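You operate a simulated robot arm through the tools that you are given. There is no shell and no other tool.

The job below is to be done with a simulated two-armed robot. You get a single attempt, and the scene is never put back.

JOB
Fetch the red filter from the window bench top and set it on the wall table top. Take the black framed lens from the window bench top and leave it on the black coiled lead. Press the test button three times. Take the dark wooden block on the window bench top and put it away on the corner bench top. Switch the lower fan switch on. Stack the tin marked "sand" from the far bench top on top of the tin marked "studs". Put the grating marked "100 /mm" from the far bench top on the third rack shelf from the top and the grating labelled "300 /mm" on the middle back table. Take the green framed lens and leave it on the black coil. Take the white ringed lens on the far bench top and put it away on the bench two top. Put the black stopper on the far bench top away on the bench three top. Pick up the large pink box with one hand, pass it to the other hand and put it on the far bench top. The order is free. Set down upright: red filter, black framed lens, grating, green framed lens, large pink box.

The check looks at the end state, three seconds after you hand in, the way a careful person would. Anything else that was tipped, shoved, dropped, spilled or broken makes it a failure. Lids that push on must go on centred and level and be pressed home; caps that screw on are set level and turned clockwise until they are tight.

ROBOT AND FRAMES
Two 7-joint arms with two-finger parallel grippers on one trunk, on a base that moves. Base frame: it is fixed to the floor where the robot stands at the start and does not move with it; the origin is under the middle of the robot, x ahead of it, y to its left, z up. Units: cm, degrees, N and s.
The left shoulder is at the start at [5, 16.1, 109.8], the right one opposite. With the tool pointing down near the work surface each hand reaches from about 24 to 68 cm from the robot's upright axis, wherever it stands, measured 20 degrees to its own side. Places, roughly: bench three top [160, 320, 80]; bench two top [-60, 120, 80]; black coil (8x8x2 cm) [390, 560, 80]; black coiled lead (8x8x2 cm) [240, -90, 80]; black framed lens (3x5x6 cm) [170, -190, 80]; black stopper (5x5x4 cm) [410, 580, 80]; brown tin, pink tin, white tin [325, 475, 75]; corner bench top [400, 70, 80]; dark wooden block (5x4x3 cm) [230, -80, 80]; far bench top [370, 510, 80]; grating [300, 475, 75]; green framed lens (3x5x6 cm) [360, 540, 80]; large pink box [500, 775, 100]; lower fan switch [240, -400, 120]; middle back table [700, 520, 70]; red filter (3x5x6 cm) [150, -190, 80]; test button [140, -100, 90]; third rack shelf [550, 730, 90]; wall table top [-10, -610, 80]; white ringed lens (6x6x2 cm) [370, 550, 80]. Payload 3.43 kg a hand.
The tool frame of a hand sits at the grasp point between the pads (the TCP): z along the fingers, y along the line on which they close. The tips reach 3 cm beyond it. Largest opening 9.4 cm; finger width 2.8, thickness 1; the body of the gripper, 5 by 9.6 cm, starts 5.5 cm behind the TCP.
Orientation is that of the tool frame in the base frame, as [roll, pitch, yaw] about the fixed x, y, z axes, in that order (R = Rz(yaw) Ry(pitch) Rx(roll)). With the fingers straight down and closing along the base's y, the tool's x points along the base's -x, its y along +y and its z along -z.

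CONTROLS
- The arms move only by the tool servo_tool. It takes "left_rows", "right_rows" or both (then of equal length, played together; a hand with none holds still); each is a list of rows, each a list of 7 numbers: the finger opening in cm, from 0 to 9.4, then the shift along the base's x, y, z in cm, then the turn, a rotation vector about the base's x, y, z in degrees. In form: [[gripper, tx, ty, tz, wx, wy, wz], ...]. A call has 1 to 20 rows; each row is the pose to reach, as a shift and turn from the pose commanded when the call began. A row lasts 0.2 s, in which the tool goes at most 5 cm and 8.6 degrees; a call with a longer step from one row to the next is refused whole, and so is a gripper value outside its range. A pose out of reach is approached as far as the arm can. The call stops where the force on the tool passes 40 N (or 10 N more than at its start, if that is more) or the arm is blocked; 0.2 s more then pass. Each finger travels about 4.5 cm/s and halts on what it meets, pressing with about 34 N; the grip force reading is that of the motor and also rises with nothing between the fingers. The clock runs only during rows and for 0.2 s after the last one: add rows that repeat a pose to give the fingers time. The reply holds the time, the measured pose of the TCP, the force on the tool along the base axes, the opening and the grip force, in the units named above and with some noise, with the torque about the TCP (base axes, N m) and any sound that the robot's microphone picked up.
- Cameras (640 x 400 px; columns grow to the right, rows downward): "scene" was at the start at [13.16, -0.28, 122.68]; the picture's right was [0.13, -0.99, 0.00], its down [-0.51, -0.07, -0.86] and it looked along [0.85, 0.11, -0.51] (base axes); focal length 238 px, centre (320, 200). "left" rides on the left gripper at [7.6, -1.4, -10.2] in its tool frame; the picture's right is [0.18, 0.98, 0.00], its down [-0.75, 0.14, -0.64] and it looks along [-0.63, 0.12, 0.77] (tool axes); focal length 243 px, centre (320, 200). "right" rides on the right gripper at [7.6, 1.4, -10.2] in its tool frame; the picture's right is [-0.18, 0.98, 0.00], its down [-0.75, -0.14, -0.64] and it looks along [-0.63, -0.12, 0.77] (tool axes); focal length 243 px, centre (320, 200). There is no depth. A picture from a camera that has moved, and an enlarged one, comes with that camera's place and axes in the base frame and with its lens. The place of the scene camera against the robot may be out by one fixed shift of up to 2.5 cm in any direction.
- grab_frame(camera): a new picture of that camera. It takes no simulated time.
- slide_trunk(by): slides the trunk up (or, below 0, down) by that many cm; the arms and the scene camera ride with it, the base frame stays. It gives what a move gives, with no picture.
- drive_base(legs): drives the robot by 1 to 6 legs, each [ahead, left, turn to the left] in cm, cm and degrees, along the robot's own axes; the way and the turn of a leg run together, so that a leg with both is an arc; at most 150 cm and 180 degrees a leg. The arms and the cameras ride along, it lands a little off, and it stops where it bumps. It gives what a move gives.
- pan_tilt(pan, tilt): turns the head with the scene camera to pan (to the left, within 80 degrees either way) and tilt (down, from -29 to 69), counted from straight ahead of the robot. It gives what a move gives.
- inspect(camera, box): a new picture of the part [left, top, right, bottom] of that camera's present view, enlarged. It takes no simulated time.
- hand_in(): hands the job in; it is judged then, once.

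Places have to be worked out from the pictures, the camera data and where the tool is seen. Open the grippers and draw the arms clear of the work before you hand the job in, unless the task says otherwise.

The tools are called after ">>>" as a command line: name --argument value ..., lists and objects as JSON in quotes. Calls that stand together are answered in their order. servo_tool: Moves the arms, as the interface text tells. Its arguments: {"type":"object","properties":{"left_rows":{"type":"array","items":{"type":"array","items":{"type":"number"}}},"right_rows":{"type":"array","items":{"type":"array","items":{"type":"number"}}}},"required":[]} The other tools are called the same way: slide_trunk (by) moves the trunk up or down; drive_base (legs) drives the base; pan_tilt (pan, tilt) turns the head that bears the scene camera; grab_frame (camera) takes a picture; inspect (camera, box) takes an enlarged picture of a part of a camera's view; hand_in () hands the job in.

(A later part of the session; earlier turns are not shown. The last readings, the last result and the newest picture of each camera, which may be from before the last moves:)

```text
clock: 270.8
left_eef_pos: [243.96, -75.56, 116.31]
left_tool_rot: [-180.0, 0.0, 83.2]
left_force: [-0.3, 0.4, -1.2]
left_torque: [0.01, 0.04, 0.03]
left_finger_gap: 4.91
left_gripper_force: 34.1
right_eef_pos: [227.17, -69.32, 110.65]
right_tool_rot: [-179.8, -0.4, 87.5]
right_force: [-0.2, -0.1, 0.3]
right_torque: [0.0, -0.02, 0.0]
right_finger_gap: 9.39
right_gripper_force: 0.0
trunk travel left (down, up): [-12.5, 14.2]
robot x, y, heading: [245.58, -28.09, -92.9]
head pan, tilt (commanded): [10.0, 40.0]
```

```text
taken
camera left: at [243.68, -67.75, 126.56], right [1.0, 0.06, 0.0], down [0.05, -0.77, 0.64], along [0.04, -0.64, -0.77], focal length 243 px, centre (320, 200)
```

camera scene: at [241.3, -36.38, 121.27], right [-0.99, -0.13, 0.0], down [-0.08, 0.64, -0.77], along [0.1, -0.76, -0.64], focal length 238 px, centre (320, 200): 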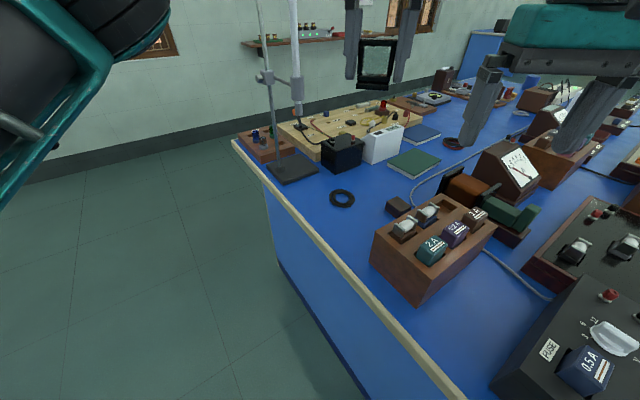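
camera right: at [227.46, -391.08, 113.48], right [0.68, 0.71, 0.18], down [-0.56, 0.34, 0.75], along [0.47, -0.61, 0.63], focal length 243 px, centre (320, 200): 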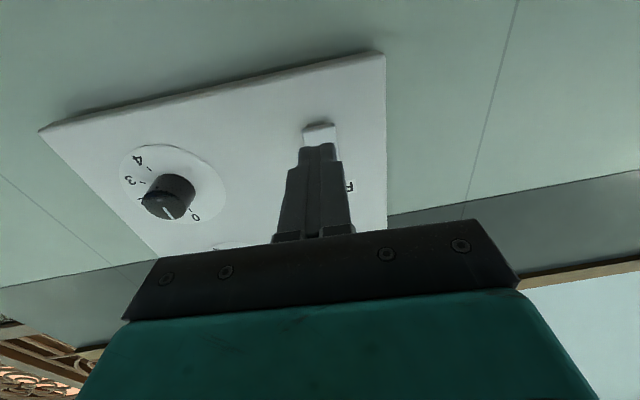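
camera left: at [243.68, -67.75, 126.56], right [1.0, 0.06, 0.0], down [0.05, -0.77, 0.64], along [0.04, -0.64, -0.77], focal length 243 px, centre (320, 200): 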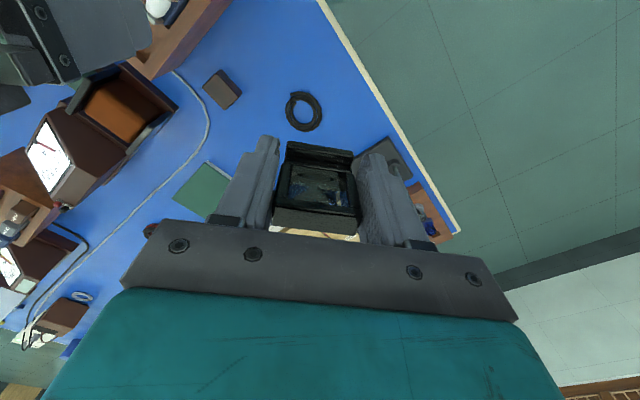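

The hand camera again gives the coil at [241.5,-84.1]. I lower the lens towards it in a folded-arm path to z≈91.

>>> servo_tool --left_rows '[[4, -0.5, -1.5, -3, 0, 0, 0], [4, -1, -3, -7, 0, 0, 0], [4, -1.5, -4.5, -11, 0, 0, 0], [4, -2, -6, -15, 0, 0, 0], [4, -2.46, -7.65, -18.5, 0, 0, 0], [4, -2.46, -7.65, -22, 0, 0, 0], [4, -2.46, -7.65, -25, 0, 0, 0], [4, -2.46, -7.65, -25, 0, 0, 0]]'

>>> inspect --camera "left" --box '[240, 40, 400, 240]'

>>> grab_frame --camera "scene"

```text
clock: 272.6
left_eef_pos: [241.52, -83.19, 91.23]
left_tool_rot: [-179.9, 0.0, 83.1]
left_force: [0.4, 0.8, -0.4]
left_torque: [0.04, 0.04, 0.02]
left_finger_gap: 4.93
left_gripper_force: 33.7
right_eef_pos: [227.09, -69.33, 110.67]
right_tool_rot: [-180.0, -0.3, 87.4]
right_force: [0.3, 0.4, -0.4]
right_torque: [-0.01, 0.02, -0.01]
right_finger_gap: 9.36
right_gripper_force: 0.1
trunk travel left (down, up): [-12.5, 14.2]
robot x, y, heading: [245.38, -28.14, -92.8]
head pan, tilt (commanded): [10.0, 40.0]
```

```text
2.00 times, centred on (320, 140) of left
camera zoom: at [241.13, -75.51, 101.53], right [1.0, 0.06, 0.0], down [0.05, -0.76, 0.64], along [0.04, -0.64, -0.77], focal length 485 px, centre (320, 320)
```

zoom: 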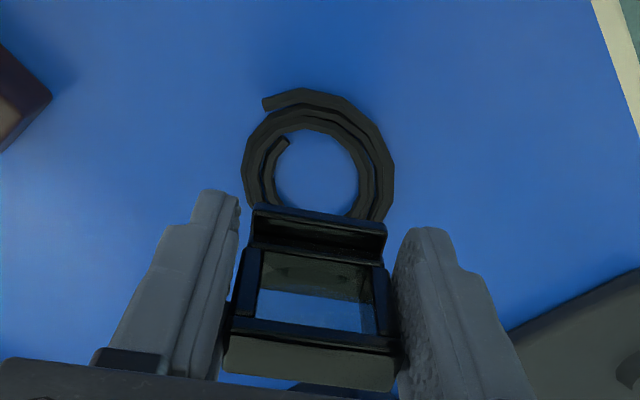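

```text
taken
camera scene: at [246.91, -42.0, 121.27], right [-0.99, -0.13, 0.0], down [-0.08, 0.64, -0.77], along [0.1, -0.76, -0.64], focal length 238 px, centre (320, 200)
```

scene: 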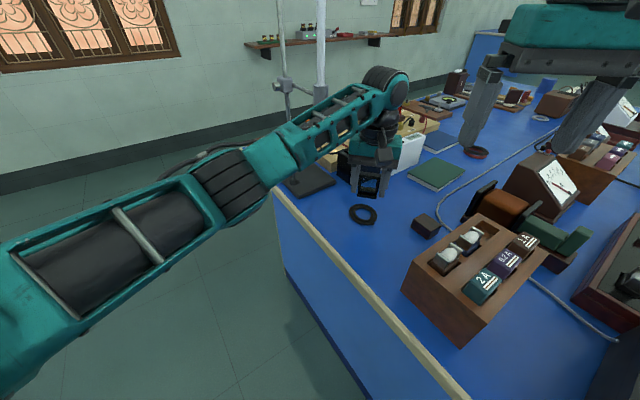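

The coil is centred under the lens to within half a centimetre. I correct by 5 mm and lower slowly.

>>> servo_tool --left_rows '[[4, 0, 0.5, -1, 0, 0, 0], [4, 0, 0.5, -2.5, 0, 0, 0], [4, 0, 0.5, -3.5, 0, 0, 0], [4, 0, 0.5, -4, 0, 0, 0]]'

>>> inspect --camera "scene" --box '[310, 140, 420, 230]'

>>> inspect --camera "left" --box '[240, 40, 400, 240]'

```text
clock: 273.6
left_eef_pos: [241.4, -82.7, 87.31]
left_tool_rot: [180.0, 0.0, 83.1]
left_force: [-0.1, 0.2, -0.7]
left_torque: [0.02, 0.03, 0.01]
left_finger_gap: 4.94
left_gripper_force: 34.3
right_eef_pos: [227.08, -69.24, 110.78]
right_tool_rot: [-179.8, -0.4, 87.5]
right_force: [-0.9, -0.2, 0.3]
right_torque: [0.0, 0.02, 0.0]
right_finger_gap: 9.41
right_gripper_force: 0.1
trunk travel left (down, up): [-12.5, 14.2]
robot x, y, heading: [245.48, -27.73, -92.8]
head pan, tilt (commanded): [10.0, 40.0]
```

```text
4.44 times, centred on (365, 185) of scene
camera zoom: at [246.91, -42.01, 121.27], right [-0.99, -0.13, 0.0], down [-0.08, 0.64, -0.77], along [0.1, -0.76, -0.64], focal length 1056 px, centre (120, 267)
```

zoom: 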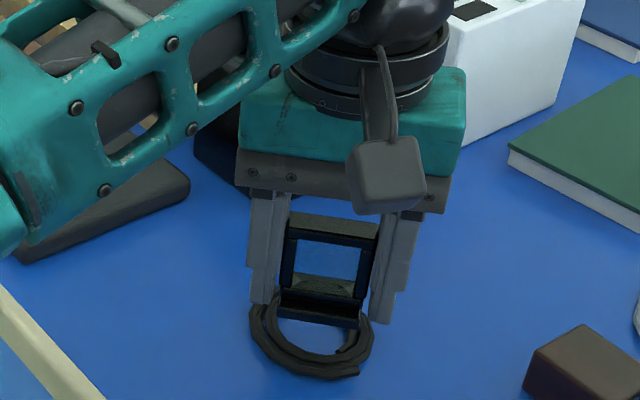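

```text
2.00 times, centred on (320, 140) of left
camera zoom: at [241.16, -74.89, 97.54], right [1.0, 0.06, 0.0], down [0.05, -0.77, 0.64], along [0.04, -0.64, -0.77], focal length 485 px, centre (320, 320)
```

zoom: 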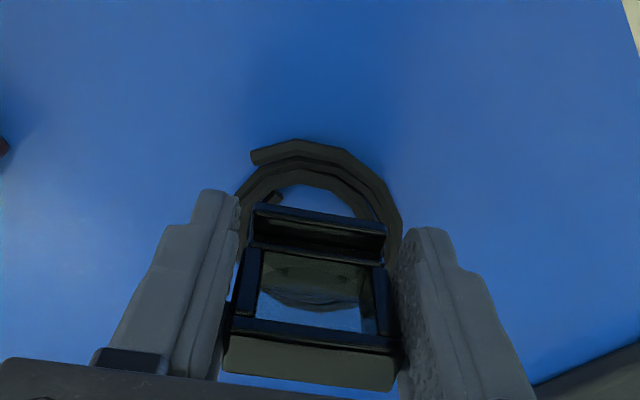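

The base of the lens is centred over the coil. I lower in small steps until contact.

>>> servo_tool --left_rows '[[4, 0, 0, -0.3, 0, 0, 0], [4, 0, 0, -0.6, 0, 0, 0], [4, 0, 0, -0.9, 0, 0, 0]]'

```text
clock: 274.4
left_eef_pos: [241.52, -82.62, 86.42]
left_tool_rot: [-180.0, 0.0, 83.1]
left_force: [0.0, 0.0, 0.3]
left_torque: [-0.01, -0.01, 0.0]
left_finger_gap: 4.93
left_gripper_force: 33.7
right_eef_pos: [227.18, -69.24, 110.58]
right_tool_rot: [-180.0, -0.4, 87.5]
right_force: [-0.2, -0.9, -0.2]
right_torque: [0.02, 0.03, 0.0]
right_finger_gap: 9.4
right_gripper_force: 0.1
trunk travel left (down, up): [-12.5, 14.2]
robot x, y, heading: [245.62, -28.29, -92.6]
head pan, tilt (commanded): [10.0, 40.0]
```

>>> servo_tool --left_rows '[[4, 0, 0, -0.2, 0, 0, 0], [4, 0, 0, -0.4, 0, 0, 0], [4, 0, 0, -0.55, 0, 0, 0]]'

>>> inspect --camera "scene" --box '[310, 140, 420, 230]'

```text
clock: 275.2
left_eef_pos: [241.48, -82.5, 85.89]
left_tool_rot: [179.9, 0.0, 83.1]
left_force: [-0.4, 0.3, -0.6]
left_torque: [-0.02, 0.01, 0.02]
left_finger_gap: 4.94
left_gripper_force: 34.3
right_eef_pos: [227.09, -69.39, 110.66]
right_tool_rot: [-179.8, -0.4, 87.5]
right_force: [0.8, 0.1, -0.1]
right_torque: [0.02, 0.03, 0.0]
right_finger_gap: 9.41
right_gripper_force: 0.0
trunk travel left (down, up): [-12.5, 14.2]
robot x, y, heading: [245.46, -28.36, -92.8]
head pan, tilt (commanded): [10.0, 40.0]
```

```text
4.44 times, centred on (365, 185) of scene
camera zoom: at [246.91, -42.01, 121.27], right [-0.99, -0.13, 0.0], down [-0.08, 0.64, -0.77], along [0.1, -0.76, -0.64], focal length 1056 px, centre (120, 267)
```

zoom: 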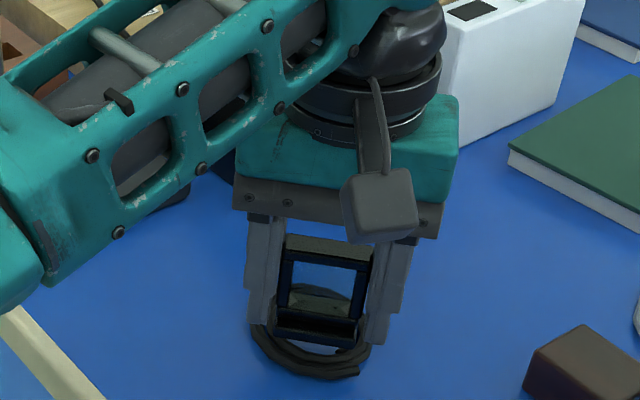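

>>> servo_tool --left_rows '[[4, 0, 0, -0.2, 0, 0, 0], [4, 0, 0, -0.35, 0, 0, 0], [4, 0, 0, -0.5, 0, 0, 0]]'

```text
clock: 276.0
left_eef_pos: [241.44, -82.69, 85.36]
left_tool_rot: [179.9, 0.1, 83.0]
left_force: [0.1, 0.6, -1.0]
left_torque: [0.03, -0.02, -0.03]
left_finger_gap: 4.94
left_gripper_force: 34.1
right_eef_pos: [227.16, -69.24, 110.69]
right_tool_rot: [-180.0, -0.4, 87.5]
right_force: [0.2, -0.3, 0.7]
right_torque: [-0.01, 0.0, 0.03]
right_finger_gap: 9.41
right_gripper_force: 0.1
trunk travel left (down, up): [-12.5, 14.2]
robot x, y, heading: [246.26, -28.23, -92.7]
head pan, tilt (commanded): [10.0, 40.0]
```

>>> servo_tool --left_rows '[[4, 0, 0, -0.15, 0, 0, 0], [4, 0, 0, -0.3, 0, 0, 0], [4, 0, 0, -0.45, 0, 0, 0]]'

>>> inspect --camera "scene" --box '[310, 140, 420, 230]'

>>> inspect --camera "left" --box '[240, 40, 400, 240]'

```text
clock: 276.8
left_eef_pos: [241.35, -82.63, 85.09]
left_tool_rot: [180.0, 0.4, 83.0]
left_force: [1.3, -1.6, 15.9]
left_torque: [-0.06, -0.11, 0.01]
left_finger_gap: 4.94
left_gripper_force: 34.7
right_eef_pos: [227.14, -69.07, 110.75]
right_tool_rot: [180.0, -0.3, 87.6]
right_force: [-0.3, -0.3, -0.9]
right_torque: [0.0, 0.02, 0.02]
right_finger_gap: 9.39
right_gripper_force: 0.0
trunk travel left (down, up): [-12.5, 14.2]
robot x, y, heading: [245.69, -28.15, -92.9]
head pan, tilt (commanded): [10.0, 40.0]
```

```text
4.44 times, centred on (365, 185) of scene
camera zoom: at [246.94, -41.88, 121.32], right [-0.99, -0.13, 0.0], down [-0.08, 0.64, -0.77], along [0.1, -0.76, -0.64], focal length 1056 px, centre (120, 267)
```

zoom: 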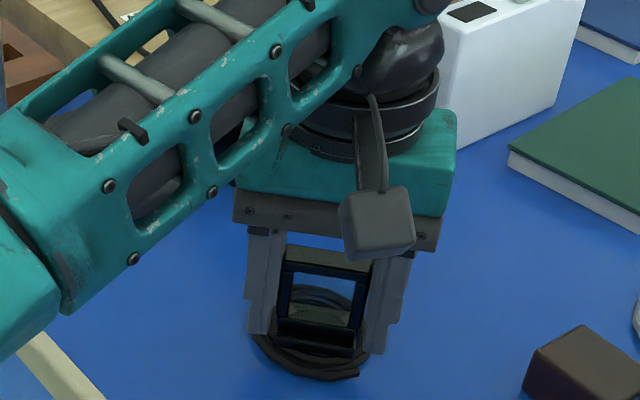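

```text
2.00 times, centred on (320, 140) of left
camera zoom: at [241.16, -74.8, 95.4], right [1.0, 0.06, 0.0], down [0.05, -0.76, 0.65], along [0.04, -0.65, -0.76], focal length 485 px, centre (320, 320)
```

zoom: 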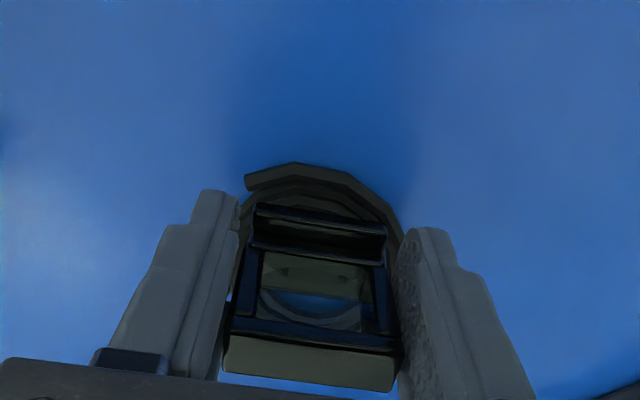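

Contact at 16 N: the lens rests on the coil. I ease up 2 mm and open the fingers.

>>> servo_tool --left_rows '[[4, 0, 0, 0.12, 0, 0, 0], [4.5, 0, 0, 0.15, 0, 0, 0], [5.1, 0, 0, 0.15, 0, 0, 0], [5.6, 0, 0, 0.15, 0, 0, 0], [6.2, 0, 0, 0.15, 0, 0, 0], [6.8, 0, 0, 0.15, 0, 0, 0]]'

>>> inspect --camera "scene" --box '[310, 140, 420, 230]'

>>> inspect --camera "left" --box '[240, 40, 400, 240]'

```text
clock: 278.2
left_eef_pos: [241.41, -82.72, 84.89]
left_tool_rot: [-180.0, 0.0, 83.2]
left_force: [0.4, 0.7, -0.1]
left_torque: [-0.02, 0.02, -0.01]
left_finger_gap: 6.81
left_gripper_force: 0.1
right_eef_pos: [227.16, -69.27, 110.72]
right_tool_rot: [-179.9, -0.3, 87.5]
right_force: [-0.3, -0.5, -0.1]
right_torque: [-0.03, 0.0, -0.02]
right_finger_gap: 9.42
right_gripper_force: 0.1
trunk travel left (down, up): [-12.5, 14.2]
robot x, y, heading: [246.26, -27.86, -92.6]
head pan, tilt (commanded): [10.0, 40.0]
```

```text
4.44 times, centred on (365, 185) of scene
camera zoom: at [246.92, -42.0, 121.27], right [-0.99, -0.13, 0.0], down [-0.08, 0.64, -0.77], along [0.1, -0.76, -0.64], focal length 1056 px, centre (120, 267)
```

zoom: 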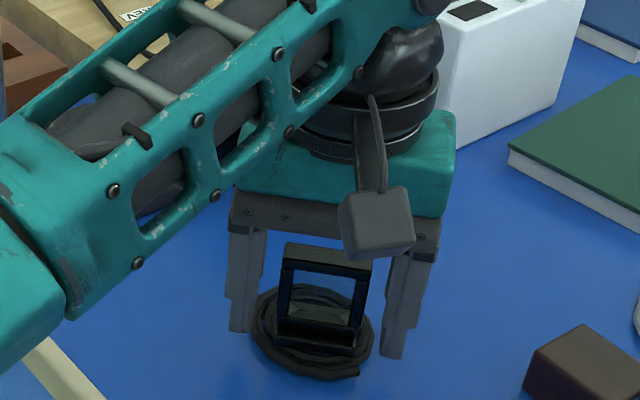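

```text
2.00 times, centred on (320, 140) of left
camera zoom: at [241.17, -74.87, 95.29], right [1.0, 0.06, 0.0], down [0.05, -0.77, 0.64], along [0.04, -0.64, -0.77], focal length 485 px, centre (320, 320)
```

zoom: 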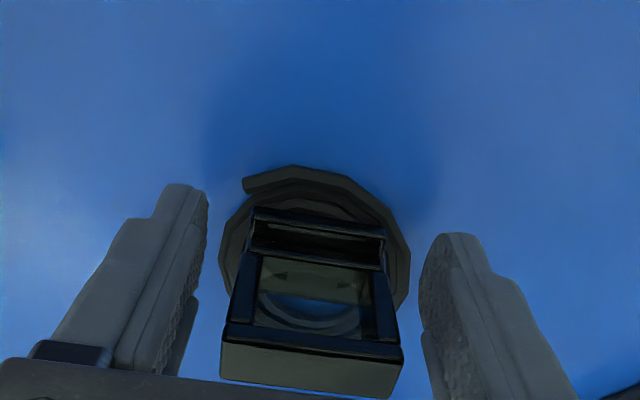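

The lens stands upright on the black coil. I lift the left hand straight up, then draw it back.

>>> servo_tool --left_rows '[[6.8, 0, 0, 2, 0, 0, 0], [6.8, 0, 0, 6, 0, 0, 0], [6.8, 0, 0, 10, 0, 0, 0], [6.8, 0, 1.5, 14, 0, 0, 0], [7.5, 0.5, 4, 17, 0, 0, 0], [8, 1, 7, 20, 0, 0, 0], [9, 2, 10, 22, 0, 0, 0], [9.4, 4, 13, 23, 0, 0, 0], [9.4, 7, 15, 23, 0, 0, 0]]'

>>> pan_tilt --pan -10 --tilt 42

>>> grab_frame --camera "scene"

>>> grab_frame --camera "right"

```text
clock: 280.2
left_eef_pos: [248.7, -67.64, 108.0]
left_tool_rot: [180.0, 0.0, 83.1]
left_force: [0.4, -0.5, -0.3]
left_torque: [-0.01, 0.03, -0.01]
left_finger_gap: 9.4
left_gripper_force: 0.0
right_eef_pos: [227.31, -69.21, 110.67]
right_tool_rot: [-179.8, -0.2, 87.5]
right_force: [-0.3, 0.4, -0.1]
right_torque: [-0.03, 0.04, -0.02]
right_finger_gap: 9.4
right_gripper_force: 0.0
trunk travel left (down, up): [-12.5, 14.2]
robot x, y, heading: [245.83, -28.01, -92.8]
head pan, tilt (commanded): [10.0, 40.0]
```

```text
clock: 281.0
left_eef_pos: [248.66, -67.68, 108.05]
left_tool_rot: [-180.0, 0.0, 83.1]
left_force: [0.5, -0.4, -0.2]
left_torque: [0.01, -0.01, 0.0]
left_finger_gap: 9.4
left_gripper_force: 0.1
right_eef_pos: [227.04, -69.33, 110.7]
right_tool_rot: [-179.9, -0.4, 87.5]
right_force: [-0.9, 0.1, -0.3]
right_torque: [0.05, 0.02, 0.02]
right_finger_gap: 9.41
right_gripper_force: 0.2
trunk travel left (down, up): [-12.5, 14.2]
robot x, y, heading: [245.82, -28.14, -93.0]
head pan, tilt (commanded): [-10.0, 42.0]
```

```text
taken
camera scene: at [244.0, -41.72, 120.98], right [-0.98, 0.22, 0.0], down [0.15, 0.65, -0.74], along [-0.16, -0.72, -0.67], focal length 238 px, centre (320, 200)
```

scene: 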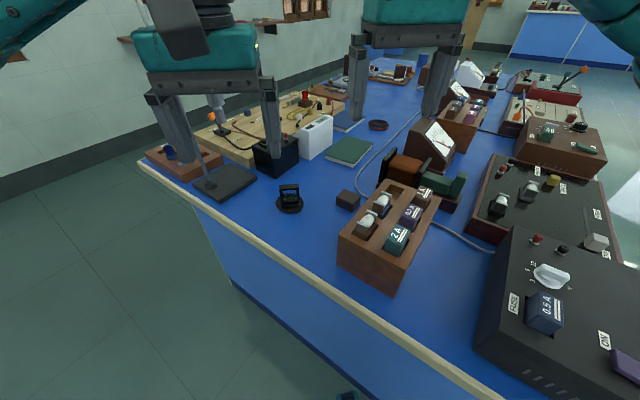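

```text
taken
camera right: at [228.79, -61.73, 121.04], right [0.97, -0.23, 0.0], down [-0.17, -0.75, 0.64], along [-0.15, -0.62, -0.77], focal length 243 px, centre (320, 200)
```

right: 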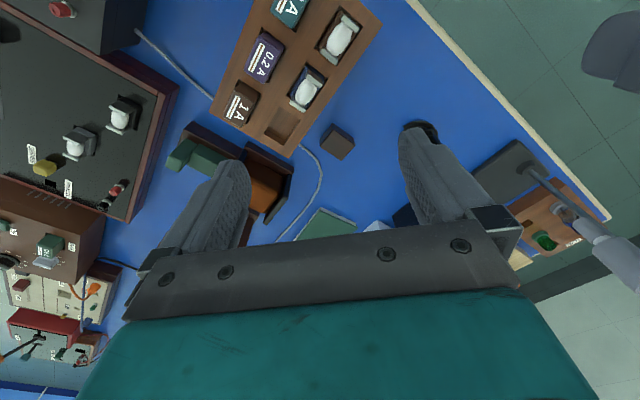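

>>> inspect --camera "right" --box '[280, 90, 400, 190]'

>>> inspect --camera "scene" --box '[270, 150, 470, 280]'

```text
4.00 times, centred on (340, 140) of right
camera zoom: at [228.79, -61.73, 121.04], right [0.97, -0.23, 0.0], down [-0.17, -0.75, 0.64], along [-0.15, -0.62, -0.77], focal length 970 px, centre (240, 440)
```

zoom: 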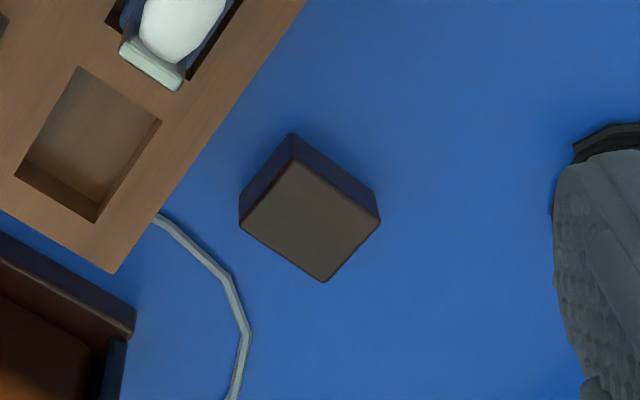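

```text
3.08 times, centred on (370, 215) of scene
camera zoom: at [244.0, -41.72, 120.98], right [-0.98, 0.22, 0.0], down [0.15, 0.65, -0.74], along [-0.16, -0.72, -0.67], focal length 731 px, centre (166, 154)
```

zoom: 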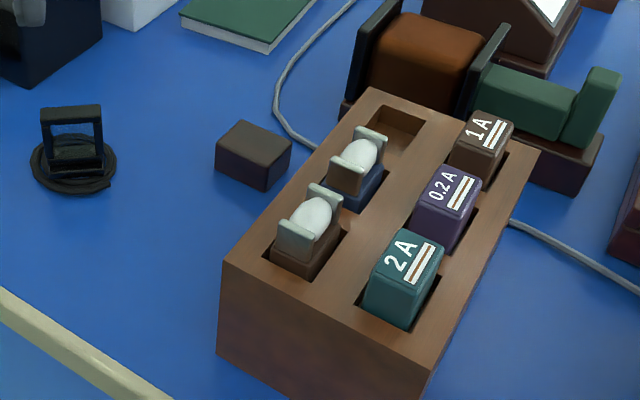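

The block is at [227,-81.1], its long side along the 133° direction, 4 cm from the fuse box. I turn the right hand −44° so it closes on the block's long axis with its camera away from the fuse box, and move above it.

>>> servo_tool --right_rows '[[9, 0, -1.5, -1, 0, 0, -7], [8.5, 0, -3, -3, 0, 0, -14], [8, 0, -5, -5, 0, 0, -21], [7.5, 0, -7, -7, 0, 0, -28], [7.2, 0, -9, -9, 0, 0, -35], [7.2, 0, -11, -11, 0, 0, -42], [7.2, 0, -11.8, -13, 0, 0, -44.5], [7.2, 0, -11.8, -13, 0, 0, -44.5]]'

>>> grab_frame --camera "right"

>>> grab_frame --camera "scene"

```text
clock: 282.8
left_eef_pos: [248.62, -67.67, 107.95]
left_tool_rot: [-179.9, 0.0, 83.1]
left_force: [0.2, 0.2, 0.6]
left_torque: [-0.01, -0.03, 0.01]
left_finger_gap: 9.39
left_gripper_force: 0.1
right_eef_pos: [227.18, -81.18, 97.64]
right_tool_rot: [-179.9, -0.4, 42.9]
right_force: [0.3, -0.6, -0.6]
right_torque: [0.0, -0.01, 0.0]
right_finger_gap: 7.19
right_gripper_force: 0.1
trunk travel left (down, up): [-12.5, 14.2]
robot x, y, heading: [245.93, -28.46, -92.8]
head pan, tilt (commanded): [-10.0, 42.0]
```

```text
taken
camera right: at [233.57, -76.97, 108.07], right [0.53, -0.85, 0.0], down [-0.65, -0.41, 0.64], along [-0.54, -0.34, -0.77], focal length 243 px, centre (320, 200)
```

right: 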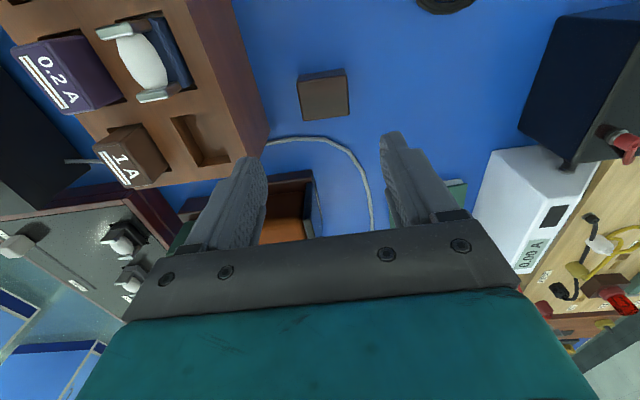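

```text
taken
camera scene: at [244.0, -41.72, 120.98], right [-0.98, 0.22, 0.0], down [0.15, 0.65, -0.74], along [-0.16, -0.72, -0.67], focal length 238 px, centre (320, 200)
```

scene: 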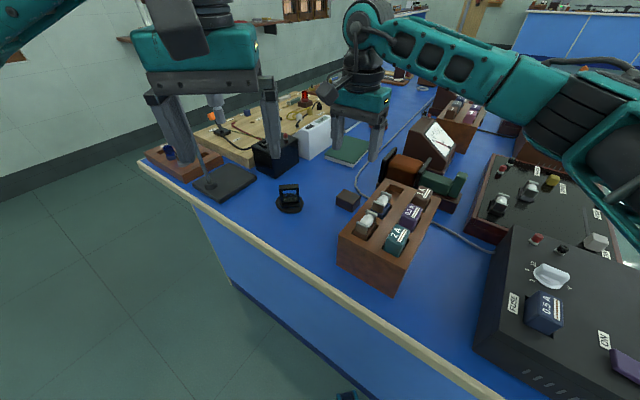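

The block is squarely between the fingers. I descend to grasp height.

>>> servo_tool --right_rows '[[7.2, 0.2, 0, -4, 0, 0, 0], [7.2, 0.2, 0, -8, 0, 0, 0], [7.2, 0.2, 0, -11, 0, 0, 0], [7.2, 0.2, 0, -13.5, 0, 0, 0], [7.2, 0.2, 0, -14.2, 0, 0, 0], [7.2, 0.2, 0, -14.2, 0, 0, 0]]'

>>> grab_frame --camera "right"

>>> inspect --camera "scene" --box '[270, 130, 470, 280]'

```text
clock: 284.2
left_eef_pos: [248.66, -67.64, 107.93]
left_tool_rot: [-180.0, 0.0, 83.1]
left_force: [-0.2, -0.2, 0.4]
left_torque: [0.02, 0.0, 0.02]
left_finger_gap: 9.41
left_gripper_force: 0.0
right_eef_pos: [227.45, -81.22, 83.31]
right_tool_rot: [-179.8, -0.2, 43.0]
right_force: [-0.3, 0.3, 0.0]
right_torque: [0.01, 0.02, 0.0]
right_finger_gap: 7.18
right_gripper_force: 0.1
trunk travel left (down, up): [-12.5, 14.2]
robot x, y, heading: [245.93, -27.7, -93.0]
head pan, tilt (commanded): [-10.0, 42.0]
```

```text
taken
camera right: at [233.76, -76.98, 93.7], right [0.54, -0.84, 0.0], down [-0.65, -0.41, 0.64], along [-0.54, -0.34, -0.77], focal length 243 px, centre (320, 200)
```

right: 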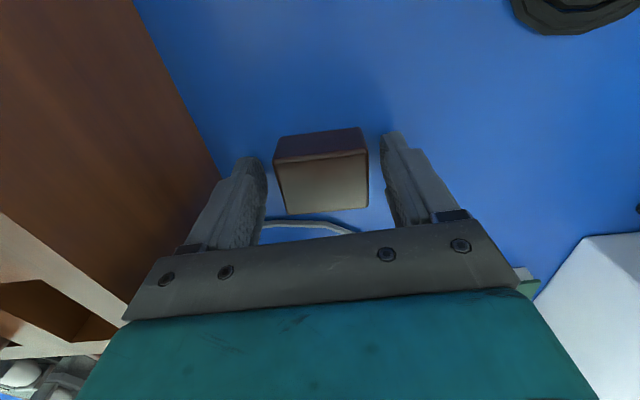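

```text
2.67 times, centred on (370, 205) of scene
camera zoom: at [244.0, -41.72, 120.98], right [-0.98, 0.22, 0.0], down [0.15, 0.65, -0.74], along [-0.16, -0.72, -0.67], focal length 634 px, centre (187, 187)
```

zoom: 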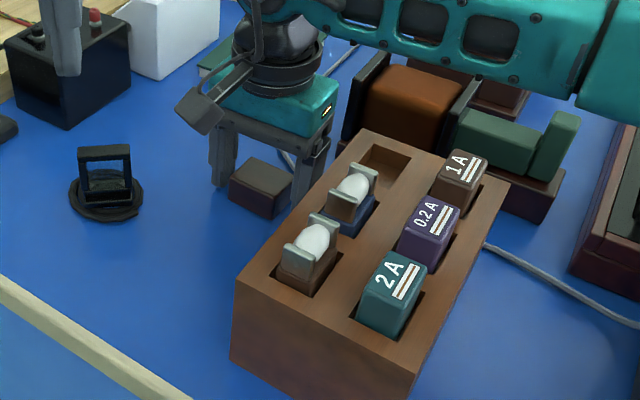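

Fingers are on both sides of the block. I close on it.

>>> servo_tool --right_rows '[[6, 0, 0, 0, 0, 0, 0], [5, 0, 0, 0, 0, 0, 0], [4, 0, 0, 0, 0, 0, 0], [3.5, 0, 0, 0, 0, 0, 0], [3.5, 0, 0, 0, 0, 0, 0]]'

>>> grab_frame --camera "right"

```text
clock: 285.4
left_eef_pos: [248.68, -67.63, 107.97]
left_tool_rot: [180.0, 0.1, 83.1]
left_force: [0.4, -0.3, -0.1]
left_torque: [0.02, -0.04, 0.03]
left_finger_gap: 9.4
left_gripper_force: 0.1
right_eef_pos: [227.5, -81.07, 83.48]
right_tool_rot: [-180.0, -0.3, 43.0]
right_force: [-0.3, -0.5, 7.6]
right_torque: [-0.07, -0.01, -0.03]
right_finger_gap: 4.89
right_gripper_force: 33.4
trunk travel left (down, up): [-12.5, 14.2]
robot x, y, heading: [245.71, -27.76, -92.8]
head pan, tilt (commanded): [-10.0, 42.0]
```

```text
taken
camera right: at [233.79, -76.97, 93.83], right [0.54, -0.84, 0.0], down [-0.65, -0.41, 0.64], along [-0.54, -0.34, -0.77], focal length 243 px, centre (320, 200)
```

right: 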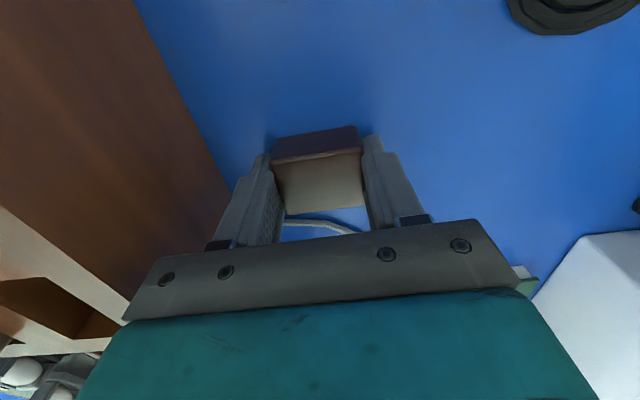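

Gripped (4.9 cm). I lift straight up, then bring the hand back and turn the wrist to its usual yaw.

>>> servo_tool --right_rows '[[3.5, 0, 0, 2, 0, 0, 0], [3.5, 0, 0, 5, 0, 0, 0], [3.5, 0, 0, 9, 0, 0, 0], [3.5, 0, 0, 13, 0, 0, 0], [3.5, 0, 2, 16, 0, 0, 7], [3.5, 0, 4, 19, 0, 0, 14], [3.5, 0, 6, 22, 0, 0, 21], [3.5, 0, 8, 24, 0, 0, 28], [3.5, 0, 10, 26, 0, 0, 35], [3.5, 0, 11.5, 27, 0, 0, 42], [3.5, 0, 11.5, 27, 0, 0, 44.5]]'

>>> grab_frame --camera "right"

>>> grab_frame --camera "scene"

```text
clock: 287.8
left_eef_pos: [248.67, -67.62, 107.96]
left_tool_rot: [-179.9, 0.0, 83.1]
left_force: [-0.2, 0.0, 0.2]
left_torque: [0.02, -0.01, -0.02]
left_finger_gap: 9.38
left_gripper_force: 0.0
right_eef_pos: [227.3, -69.57, 110.61]
right_tool_rot: [-179.9, -0.3, 87.6]
right_force: [-1.3, 0.5, -0.6]
right_torque: [0.01, -0.01, -0.01]
right_finger_gap: 4.88
right_gripper_force: 34.0
trunk travel left (down, up): [-12.5, 14.2]
robot x, y, heading: [246.01, -28.3, -92.9]
head pan, tilt (commanded): [-10.0, 42.0]
```

```text
taken
camera right: at [229.02, -62.05, 120.97], right [0.97, -0.23, 0.0], down [-0.17, -0.75, 0.64], along [-0.15, -0.62, -0.77], focal length 243 px, centre (320, 200)
```

right: 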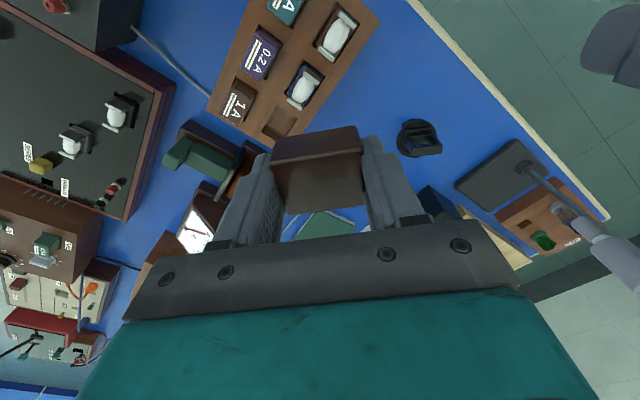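

```text
taken
camera scene: at [244.0, -41.73, 120.98], right [-0.98, 0.22, 0.0], down [0.15, 0.65, -0.74], along [-0.16, -0.72, -0.67], focal length 238 px, centre (320, 200)
```

scene: 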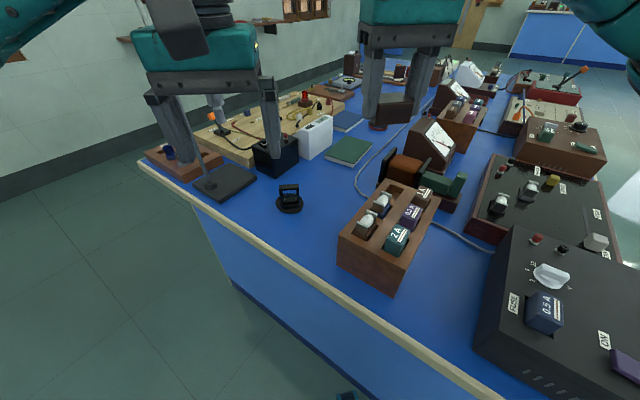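

The block is in the right hand. I back away from the window bench and turn left to face the corner bench across the aisle.

>>> drive_base --legs '[[-20, 0, 0], [0, 0, 137]]'

>>> pan_tilt --pan 0 --tilt 25

>>> grab_frame --camera "scene"

```text
clock: 295.1
left_eef_pos: [271.07, 22.81, 108.03]
left_tool_rot: [-180.0, 0.0, -138.6]
left_force: [-0.4, 0.1, -0.9]
left_torque: [0.01, -0.02, 0.03]
left_finger_gap: 9.4
left_gripper_force: 0.1
right_eef_pos: [288.12, 10.14, 110.49]
right_tool_rot: [-179.9, -0.3, -134.3]
right_force: [0.4, -0.9, -0.6]
right_torque: [-0.02, -0.01, 0.0]
right_finger_gap: 4.9
right_gripper_force: 34.0
trunk travel left (down, up): [-12.5, 14.2]
robot x, y, heading: [246.78, -8.86, 45.7]
head pan, tilt (commanded): [-10.0, 42.0]
```

```text
clock: 295.9
left_eef_pos: [271.06, 22.82, 108.04]
left_tool_rot: [-179.9, 0.0, -138.6]
left_force: [-0.2, 0.2, -0.4]
left_torque: [0.0, -0.04, 0.0]
left_finger_gap: 9.4
left_gripper_force: 0.0
right_eef_pos: [288.19, 10.14, 110.64]
right_tool_rot: [-180.0, -0.3, -134.2]
right_force: [-0.2, 0.4, -1.0]
right_torque: [-0.01, -0.04, 0.0]
right_finger_gap: 4.89
right_gripper_force: 34.2
trunk travel left (down, up): [-12.5, 14.2]
robot x, y, heading: [246.63, -8.66, 45.6]
head pan, tilt (commanded): [0.0, 25.0]
```

```text
taken
camera scene: at [256.29, -0.62, 123.6], right [0.71, -0.7, 0.0], down [-0.3, -0.3, -0.91], along [0.64, 0.65, -0.42], focal length 238 px, centre (320, 200)
```

scene: 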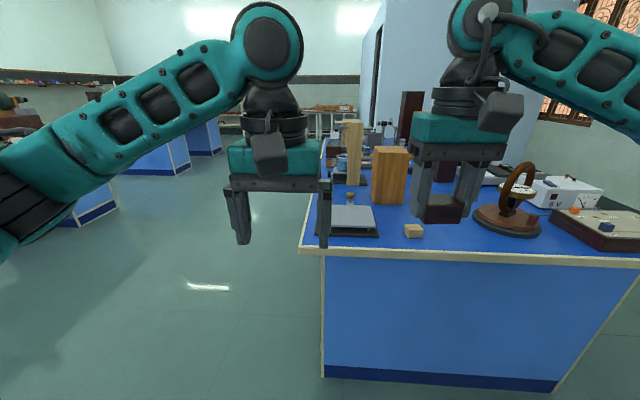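

>>> inspect --camera "scene" --box '[290, 120, 640, 280]'

```text
1.83 times, centred on (465, 200) of scene
camera zoom: at [256.29, -0.62, 123.6], right [0.71, -0.7, 0.0], down [-0.3, -0.3, -0.91], along [0.64, 0.65, -0.42], focal length 435 px, centre (55, 200)
```

zoom: 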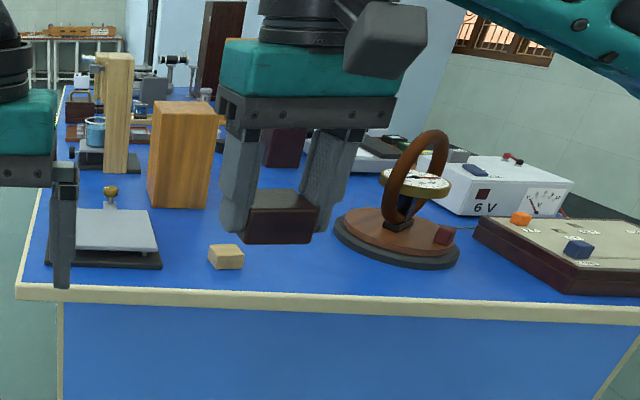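

There is free space on the corner bench just right of the small yellow block, around [334,17], about 11 cm in from the edge. I drive 36 cm ahead and 25 cm right so the right hand is above it.

>>> drive_base --legs '[[36, -25, 0]]'

>>> pan_tilt --pan -15 --tilt 45

>>> grab_frame --camera "scene"

>>> grab_frame --camera "right"

```text
clock: 298.7
left_eef_pos: [314.62, 31.64, 107.96]
left_tool_rot: [179.9, 0.0, -138.8]
left_force: [0.2, -0.8, -0.4]
left_torque: [0.0, -0.01, -0.03]
left_finger_gap: 9.4
left_gripper_force: 0.1
right_eef_pos: [331.67, 18.83, 110.54]
right_tool_rot: [-180.0, -0.3, -134.3]
right_force: [0.4, 0.2, -0.2]
right_torque: [0.0, 0.07, -0.01]
right_finger_gap: 4.88
right_gripper_force: 33.8
trunk travel left (down, up): [-12.5, 14.2]
robot x, y, heading: [290.17, 0.13, 45.3]
head pan, tilt (commanded): [0.0, 25.0]
```

```text
clock: 299.6
left_eef_pos: [314.57, 31.62, 108.11]
left_tool_rot: [180.0, 0.1, -138.7]
left_force: [-0.2, 0.9, 0.0]
left_torque: [0.01, 0.0, 0.03]
left_finger_gap: 9.41
left_gripper_force: 0.0
right_eef_pos: [331.66, 18.82, 110.71]
right_tool_rot: [-179.9, -0.4, -134.3]
right_force: [-0.8, 0.9, -0.2]
right_torque: [0.0, 0.02, 0.0]
right_finger_gap: 4.88
right_gripper_force: 33.7
trunk travel left (down, up): [-12.5, 14.2]
robot x, y, heading: [290.31, 0.4, 45.2]
head pan, tilt (commanded): [-15.0, 45.0]
```

```text
taken
camera scene: at [300.32, 5.71, 120.55], right [0.51, -0.86, 0.0], down [-0.61, -0.36, -0.71], along [0.61, 0.36, -0.71], focal length 238 px, centre (320, 200)
```

scene: 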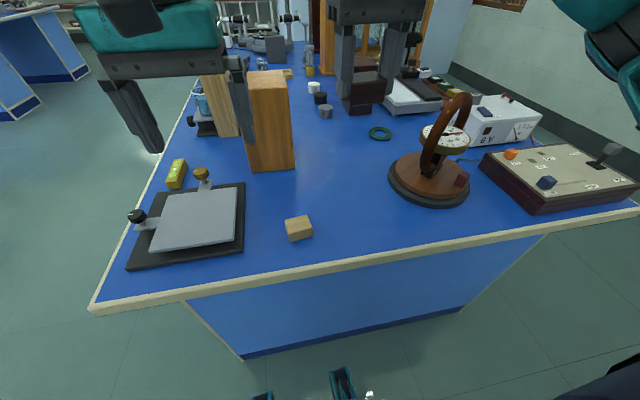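

```text
taken
camera right: at [325.24, 14.54, 120.96], right [-0.57, 0.82, 0.0], down [0.63, 0.44, 0.64], along [0.52, 0.36, -0.77], focal length 243 px, centre (320, 200)
```

right: 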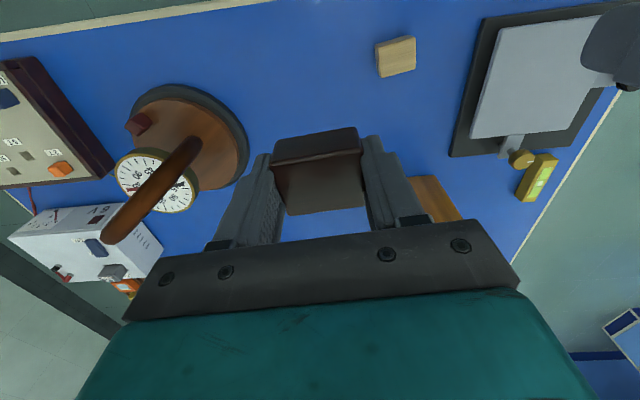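

The spot under the right hand is free: the yellow block and the galvanometer are both more than 10 cm away. I lower the block, shifting 2 cm towards me.

>>> servo_tool --right_rows '[[3.5, -0.5, -0.5, -4, 0, 0, 0], [3.5, -1, -1, -8, 0, 0, 0], [3.5, -1.4, -1.4, -12, 0, 0, 0], [3.5, -1.4, -1.4, -16, 0, 0, 0], [3.5, -1.4, -1.4, -20, 0, 0, 0], [3.5, -1.4, -1.4, -23.5, 0, 0, 0], [3.5, -1.4, -1.4, -25.5, 0, 0, 0], [3.5, -1.4, -1.4, -25.5, 0, 0, 0]]'

>>> grab_frame --camera "scene"

>>> grab_frame --camera "right"

```text
clock: 301.4
left_eef_pos: [314.52, 31.59, 107.95]
left_tool_rot: [180.0, 0.0, -138.7]
left_force: [-0.1, -0.4, 1.1]
left_torque: [-0.01, 0.04, -0.06]
left_finger_gap: 9.4
left_gripper_force: 0.0
right_eef_pos: [330.26, 17.43, 85.0]
right_tool_rot: [-179.9, -0.3, -134.3]
right_force: [-0.1, 0.1, -0.7]
right_torque: [-0.01, 0.02, 0.03]
right_finger_gap: 4.88
right_gripper_force: 34.2
trunk travel left (down, up): [-12.5, 14.2]
robot x, y, heading: [290.1, 0.32, 45.3]
head pan, tilt (commanded): [-15.0, 45.0]
```

```text
taken
camera scene: at [300.32, 5.7, 120.55], right [0.51, -0.86, 0.0], down [-0.61, -0.36, -0.71], along [0.61, 0.36, -0.71], focal length 238 px, centre (320, 200)
```

scene: 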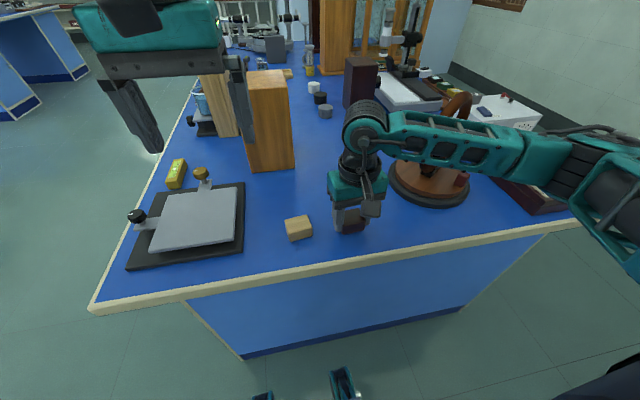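

```text
taken
camera right: at [323.8, 13.07, 95.32], right [-0.57, 0.82, 0.0], down [0.63, 0.44, 0.64], along [0.52, 0.36, -0.77], focal length 243 px, centre (320, 200)
```

right: 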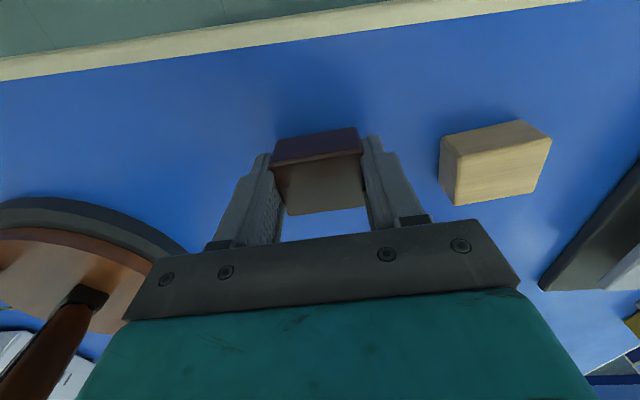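

Everything is clear; I lower the last 1.5 cm slowly.

>>> servo_tool --right_rows '[[3.5, 0, 0, -0.5, 0, 0, 0], [3.5, 0, 0, -1, 0, 0, 0], [3.5, 0, 0, -1.3, 0, 0, 0], [3.5, 0, 0, -1.5, 0, 0, 0], [3.5, 0, 0, -1.7, 0, 0, 0]]'

```text
clock: 302.6
left_eef_pos: [314.56, 31.62, 107.98]
left_tool_rot: [179.9, 0.0, -138.8]
left_force: [-0.3, 0.3, -0.6]
left_torque: [0.01, 0.0, 0.03]
left_finger_gap: 9.39
left_gripper_force: 0.1
right_eef_pos: [330.35, 17.45, 83.43]
right_tool_rot: [-180.0, -0.2, -134.4]
right_force: [0.4, -2.1, 7.7]
right_torque: [0.12, 0.08, -0.01]
right_finger_gap: 4.88
right_gripper_force: 34.9
trunk travel left (down, up): [-12.5, 14.2]
robot x, y, heading: [290.22, 0.5, 45.5]
head pan, tilt (commanded): [-15.0, 45.0]
```

Contact (7.7 N). I release the block and lift the hand straight up.

>>> servo_tool --right_rows '[[4, 0, 0, 0.1, 0, 0, 0], [5, 0, 0, 0.1, 0, 0, 0], [6, 0, 0, 0.1, 0, 0, 0], [7, 0, 0, 0.1, 0, 0, 0], [7.2, 0, 0, 3, 0, 0, 0], [7.2, 0, 0, 7, 0, 0, 0], [7.2, 0, 0, 11, 0, 0, 0], [8, 0, 0, 15, 0, 0, 0], [9, 0, 0, 19, 0, 0, 0], [9.4, 0, 0, 23, 0, 0, 0], [9.4, 0, 0, 26, 0, 0, 0]]'

>>> grab_frame --camera "scene"

```text
clock: 304.9
left_eef_pos: [314.49, 31.55, 107.99]
left_tool_rot: [-179.9, 0.0, -138.6]
left_force: [-0.6, -0.1, 1.0]
left_torque: [-0.02, 0.01, 0.01]
left_finger_gap: 9.41
left_gripper_force: 0.2
right_eef_pos: [330.29, 17.47, 109.48]
right_tool_rot: [-179.8, -0.5, -134.4]
right_force: [0.7, -0.9, -0.4]
right_torque: [-0.01, 0.02, -0.03]
right_finger_gap: 9.4
right_gripper_force: 0.0
trunk travel left (down, up): [-12.5, 14.2]
robot x, y, heading: [290.03, 0.15, 45.4]
head pan, tilt (commanded): [-15.0, 45.0]
```

```text
taken
camera scene: at [300.29, 5.7, 120.54], right [0.51, -0.86, 0.0], down [-0.61, -0.36, -0.71], along [0.61, 0.36, -0.71], focal length 238 px, centre (320, 200)
```

scene: 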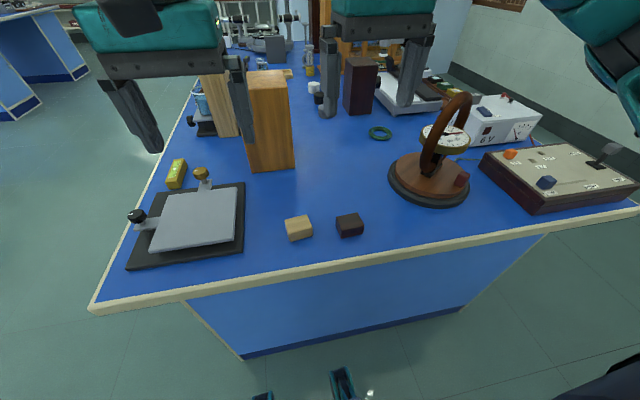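

The dark block is on the corner bench. Next are the far-bench tasks; I back off, sidestep left into the main aisle, and look ahead.

>>> drive_base --legs '[[-25, 0, 0], [0, 150, 0]]'

>>> pan_tilt --pan 10 --tilt 12

>>> grab_frame --camera "scene"

```text
clock: 319.8
left_eef_pos: [188.81, 119.77, 107.87]
left_tool_rot: [179.9, 0.0, -138.5]
left_force: [-0.6, 0.1, -0.7]
left_torque: [0.02, 0.02, 0.0]
left_finger_gap: 9.41
left_gripper_force: 0.2
right_eef_pos: [204.72, 105.89, 109.51]
right_tool_rot: [-179.9, -0.3, -133.9]
right_force: [1.1, -0.3, 0.1]
right_torque: [-0.01, 0.01, 0.0]
right_finger_gap: 9.39
right_gripper_force: 0.1
trunk travel left (down, up): [-12.5, 14.2]
robot x, y, heading: [164.15, 88.24, 45.9]
head pan, tilt (commanded): [-15.0, 45.0]
```

```text
clock: 320.8
left_eef_pos: [188.71, 119.8, 107.9]
left_tool_rot: [180.0, 0.0, -138.3]
left_force: [1.0, 0.4, 0.0]
left_torque: [-0.01, 0.04, -0.01]
left_finger_gap: 9.37
left_gripper_force: 0.0
right_eef_pos: [204.59, 105.75, 109.39]
right_tool_rot: [-179.9, -0.3, -134.0]
right_force: [0.9, 0.5, -0.5]
right_torque: [0.02, 0.02, -0.05]
right_finger_gap: 9.37
right_gripper_force: 0.0
trunk travel left (down, up): [-12.5, 14.2]
robot x, y, heading: [164.8, 88.26, 45.6]
head pan, tilt (commanded): [10.0, 12.0]
```

```text
taken
camera scene: at [172.99, 97.34, 125.71], right [0.83, -0.56, 0.0], down [-0.12, -0.17, -0.98], along [0.55, 0.81, -0.21], focal length 238 px, centre (320, 200)
```

scene: 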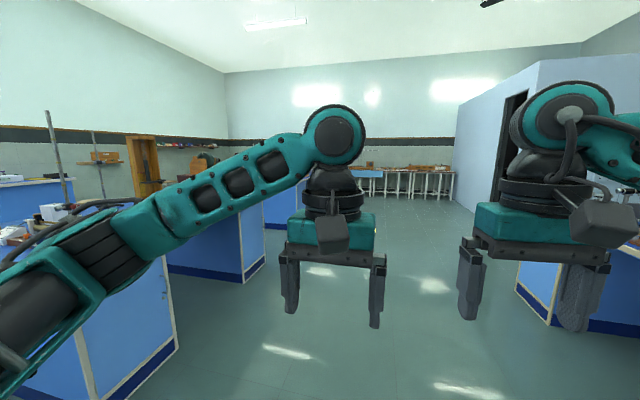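

The aisle ahead is free, with the benches on the left. I drive 280 cm along it.

>>> drive_base --legs '[[140, 0, 0], [140, 0, 0]]'

>>> pan_tilt --pan 35 --tilt 15

>>> grab_frame --camera "scene"

```text
clock: 334.4
left_eef_pos: [382.83, 324.09, 107.97]
left_tool_rot: [179.9, 0.0, -137.1]
left_force: [0.5, -0.7, -0.1]
left_torque: [-0.02, -0.01, -0.01]
left_finger_gap: 9.4
left_gripper_force: 0.0
right_eef_pos: [399.04, 310.38, 109.41]
right_tool_rot: [-179.9, -0.3, -132.8]
right_force: [-0.1, 0.1, 0.3]
right_torque: [0.01, 0.02, 0.03]
right_finger_gap: 9.37
right_gripper_force: 0.0
trunk travel left (down, up): [-12.5, 14.2]
robot x, y, heading: [359.44, 291.66, 47.0]
head pan, tilt (commanded): [10.0, 12.0]
```

```text
clock: 335.3
left_eef_pos: [382.98, 323.96, 107.9]
left_tool_rot: [180.0, 0.0, -137.2]
left_force: [-0.5, -0.4, -0.5]
left_torque: [0.02, -0.03, 0.01]
left_finger_gap: 9.41
left_gripper_force: 0.0
right_eef_pos: [399.04, 310.39, 109.5]
right_tool_rot: [-179.9, -0.3, -132.9]
right_force: [-0.7, -0.4, 0.2]
right_torque: [0.03, 0.01, 0.0]
right_finger_gap: 9.39
right_gripper_force: 0.0
trunk travel left (down, up): [-12.5, 14.2]
robot x, y, heading: [359.13, 291.92, 47.0]
head pan, tilt (commanded): [35.0, 15.0]
```

```text
taken
camera scene: at [363.76, 302.73, 125.23], right [0.99, -0.14, 0.0], down [-0.04, -0.26, -0.97], along [0.14, 0.96, -0.26], focal length 238 px, centre (320, 200)
```

scene: 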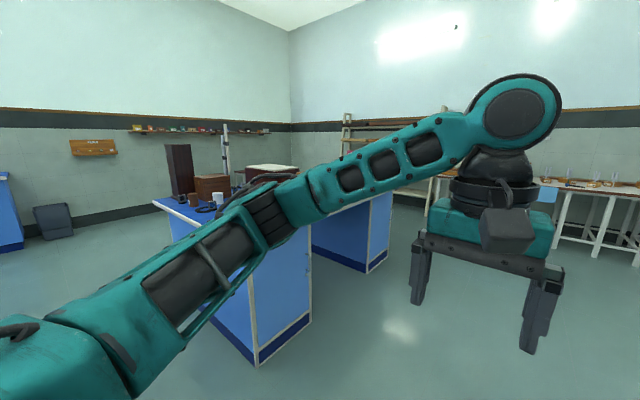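

I see the far bench to the left with its near corner at about [344,413], and the shelf rack behind. I look further left for the passage between benches.

>>> pan_tilt --pan 78 --tilt 20

>>> grab_frame --camera "scene"

```text
clock: 336.4
left_eef_pos: [382.87, 324.12, 107.91]
left_tool_rot: [180.0, 0.0, -137.2]
left_force: [0.1, -0.3, -0.5]
left_torque: [-0.03, -0.03, 0.0]
left_finger_gap: 9.41
left_gripper_force: 0.0
right_eef_pos: [399.02, 310.36, 109.46]
right_tool_rot: [-180.0, -0.3, -132.8]
right_force: [-0.7, 0.8, 0.0]
right_torque: [-0.02, -0.02, 0.01]
right_finger_gap: 9.4
right_gripper_force: 0.0
trunk travel left (down, up): [-12.5, 14.2]
robot x, y, heading: [359.55, 291.75, 47.0]
head pan, tilt (commanded): [78.0, 20.0]
```

```text
taken
camera scene: at [357.12, 301.12, 124.41], right [0.82, 0.57, 0.0], down [0.2, -0.28, -0.94], along [-0.54, 0.77, -0.34], focal length 238 px, centre (320, 200)
```

scene: 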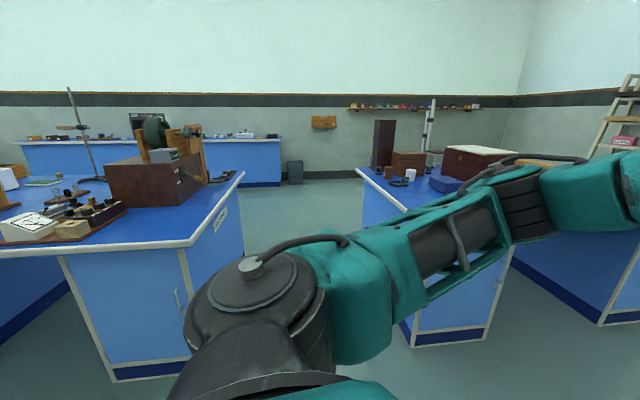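

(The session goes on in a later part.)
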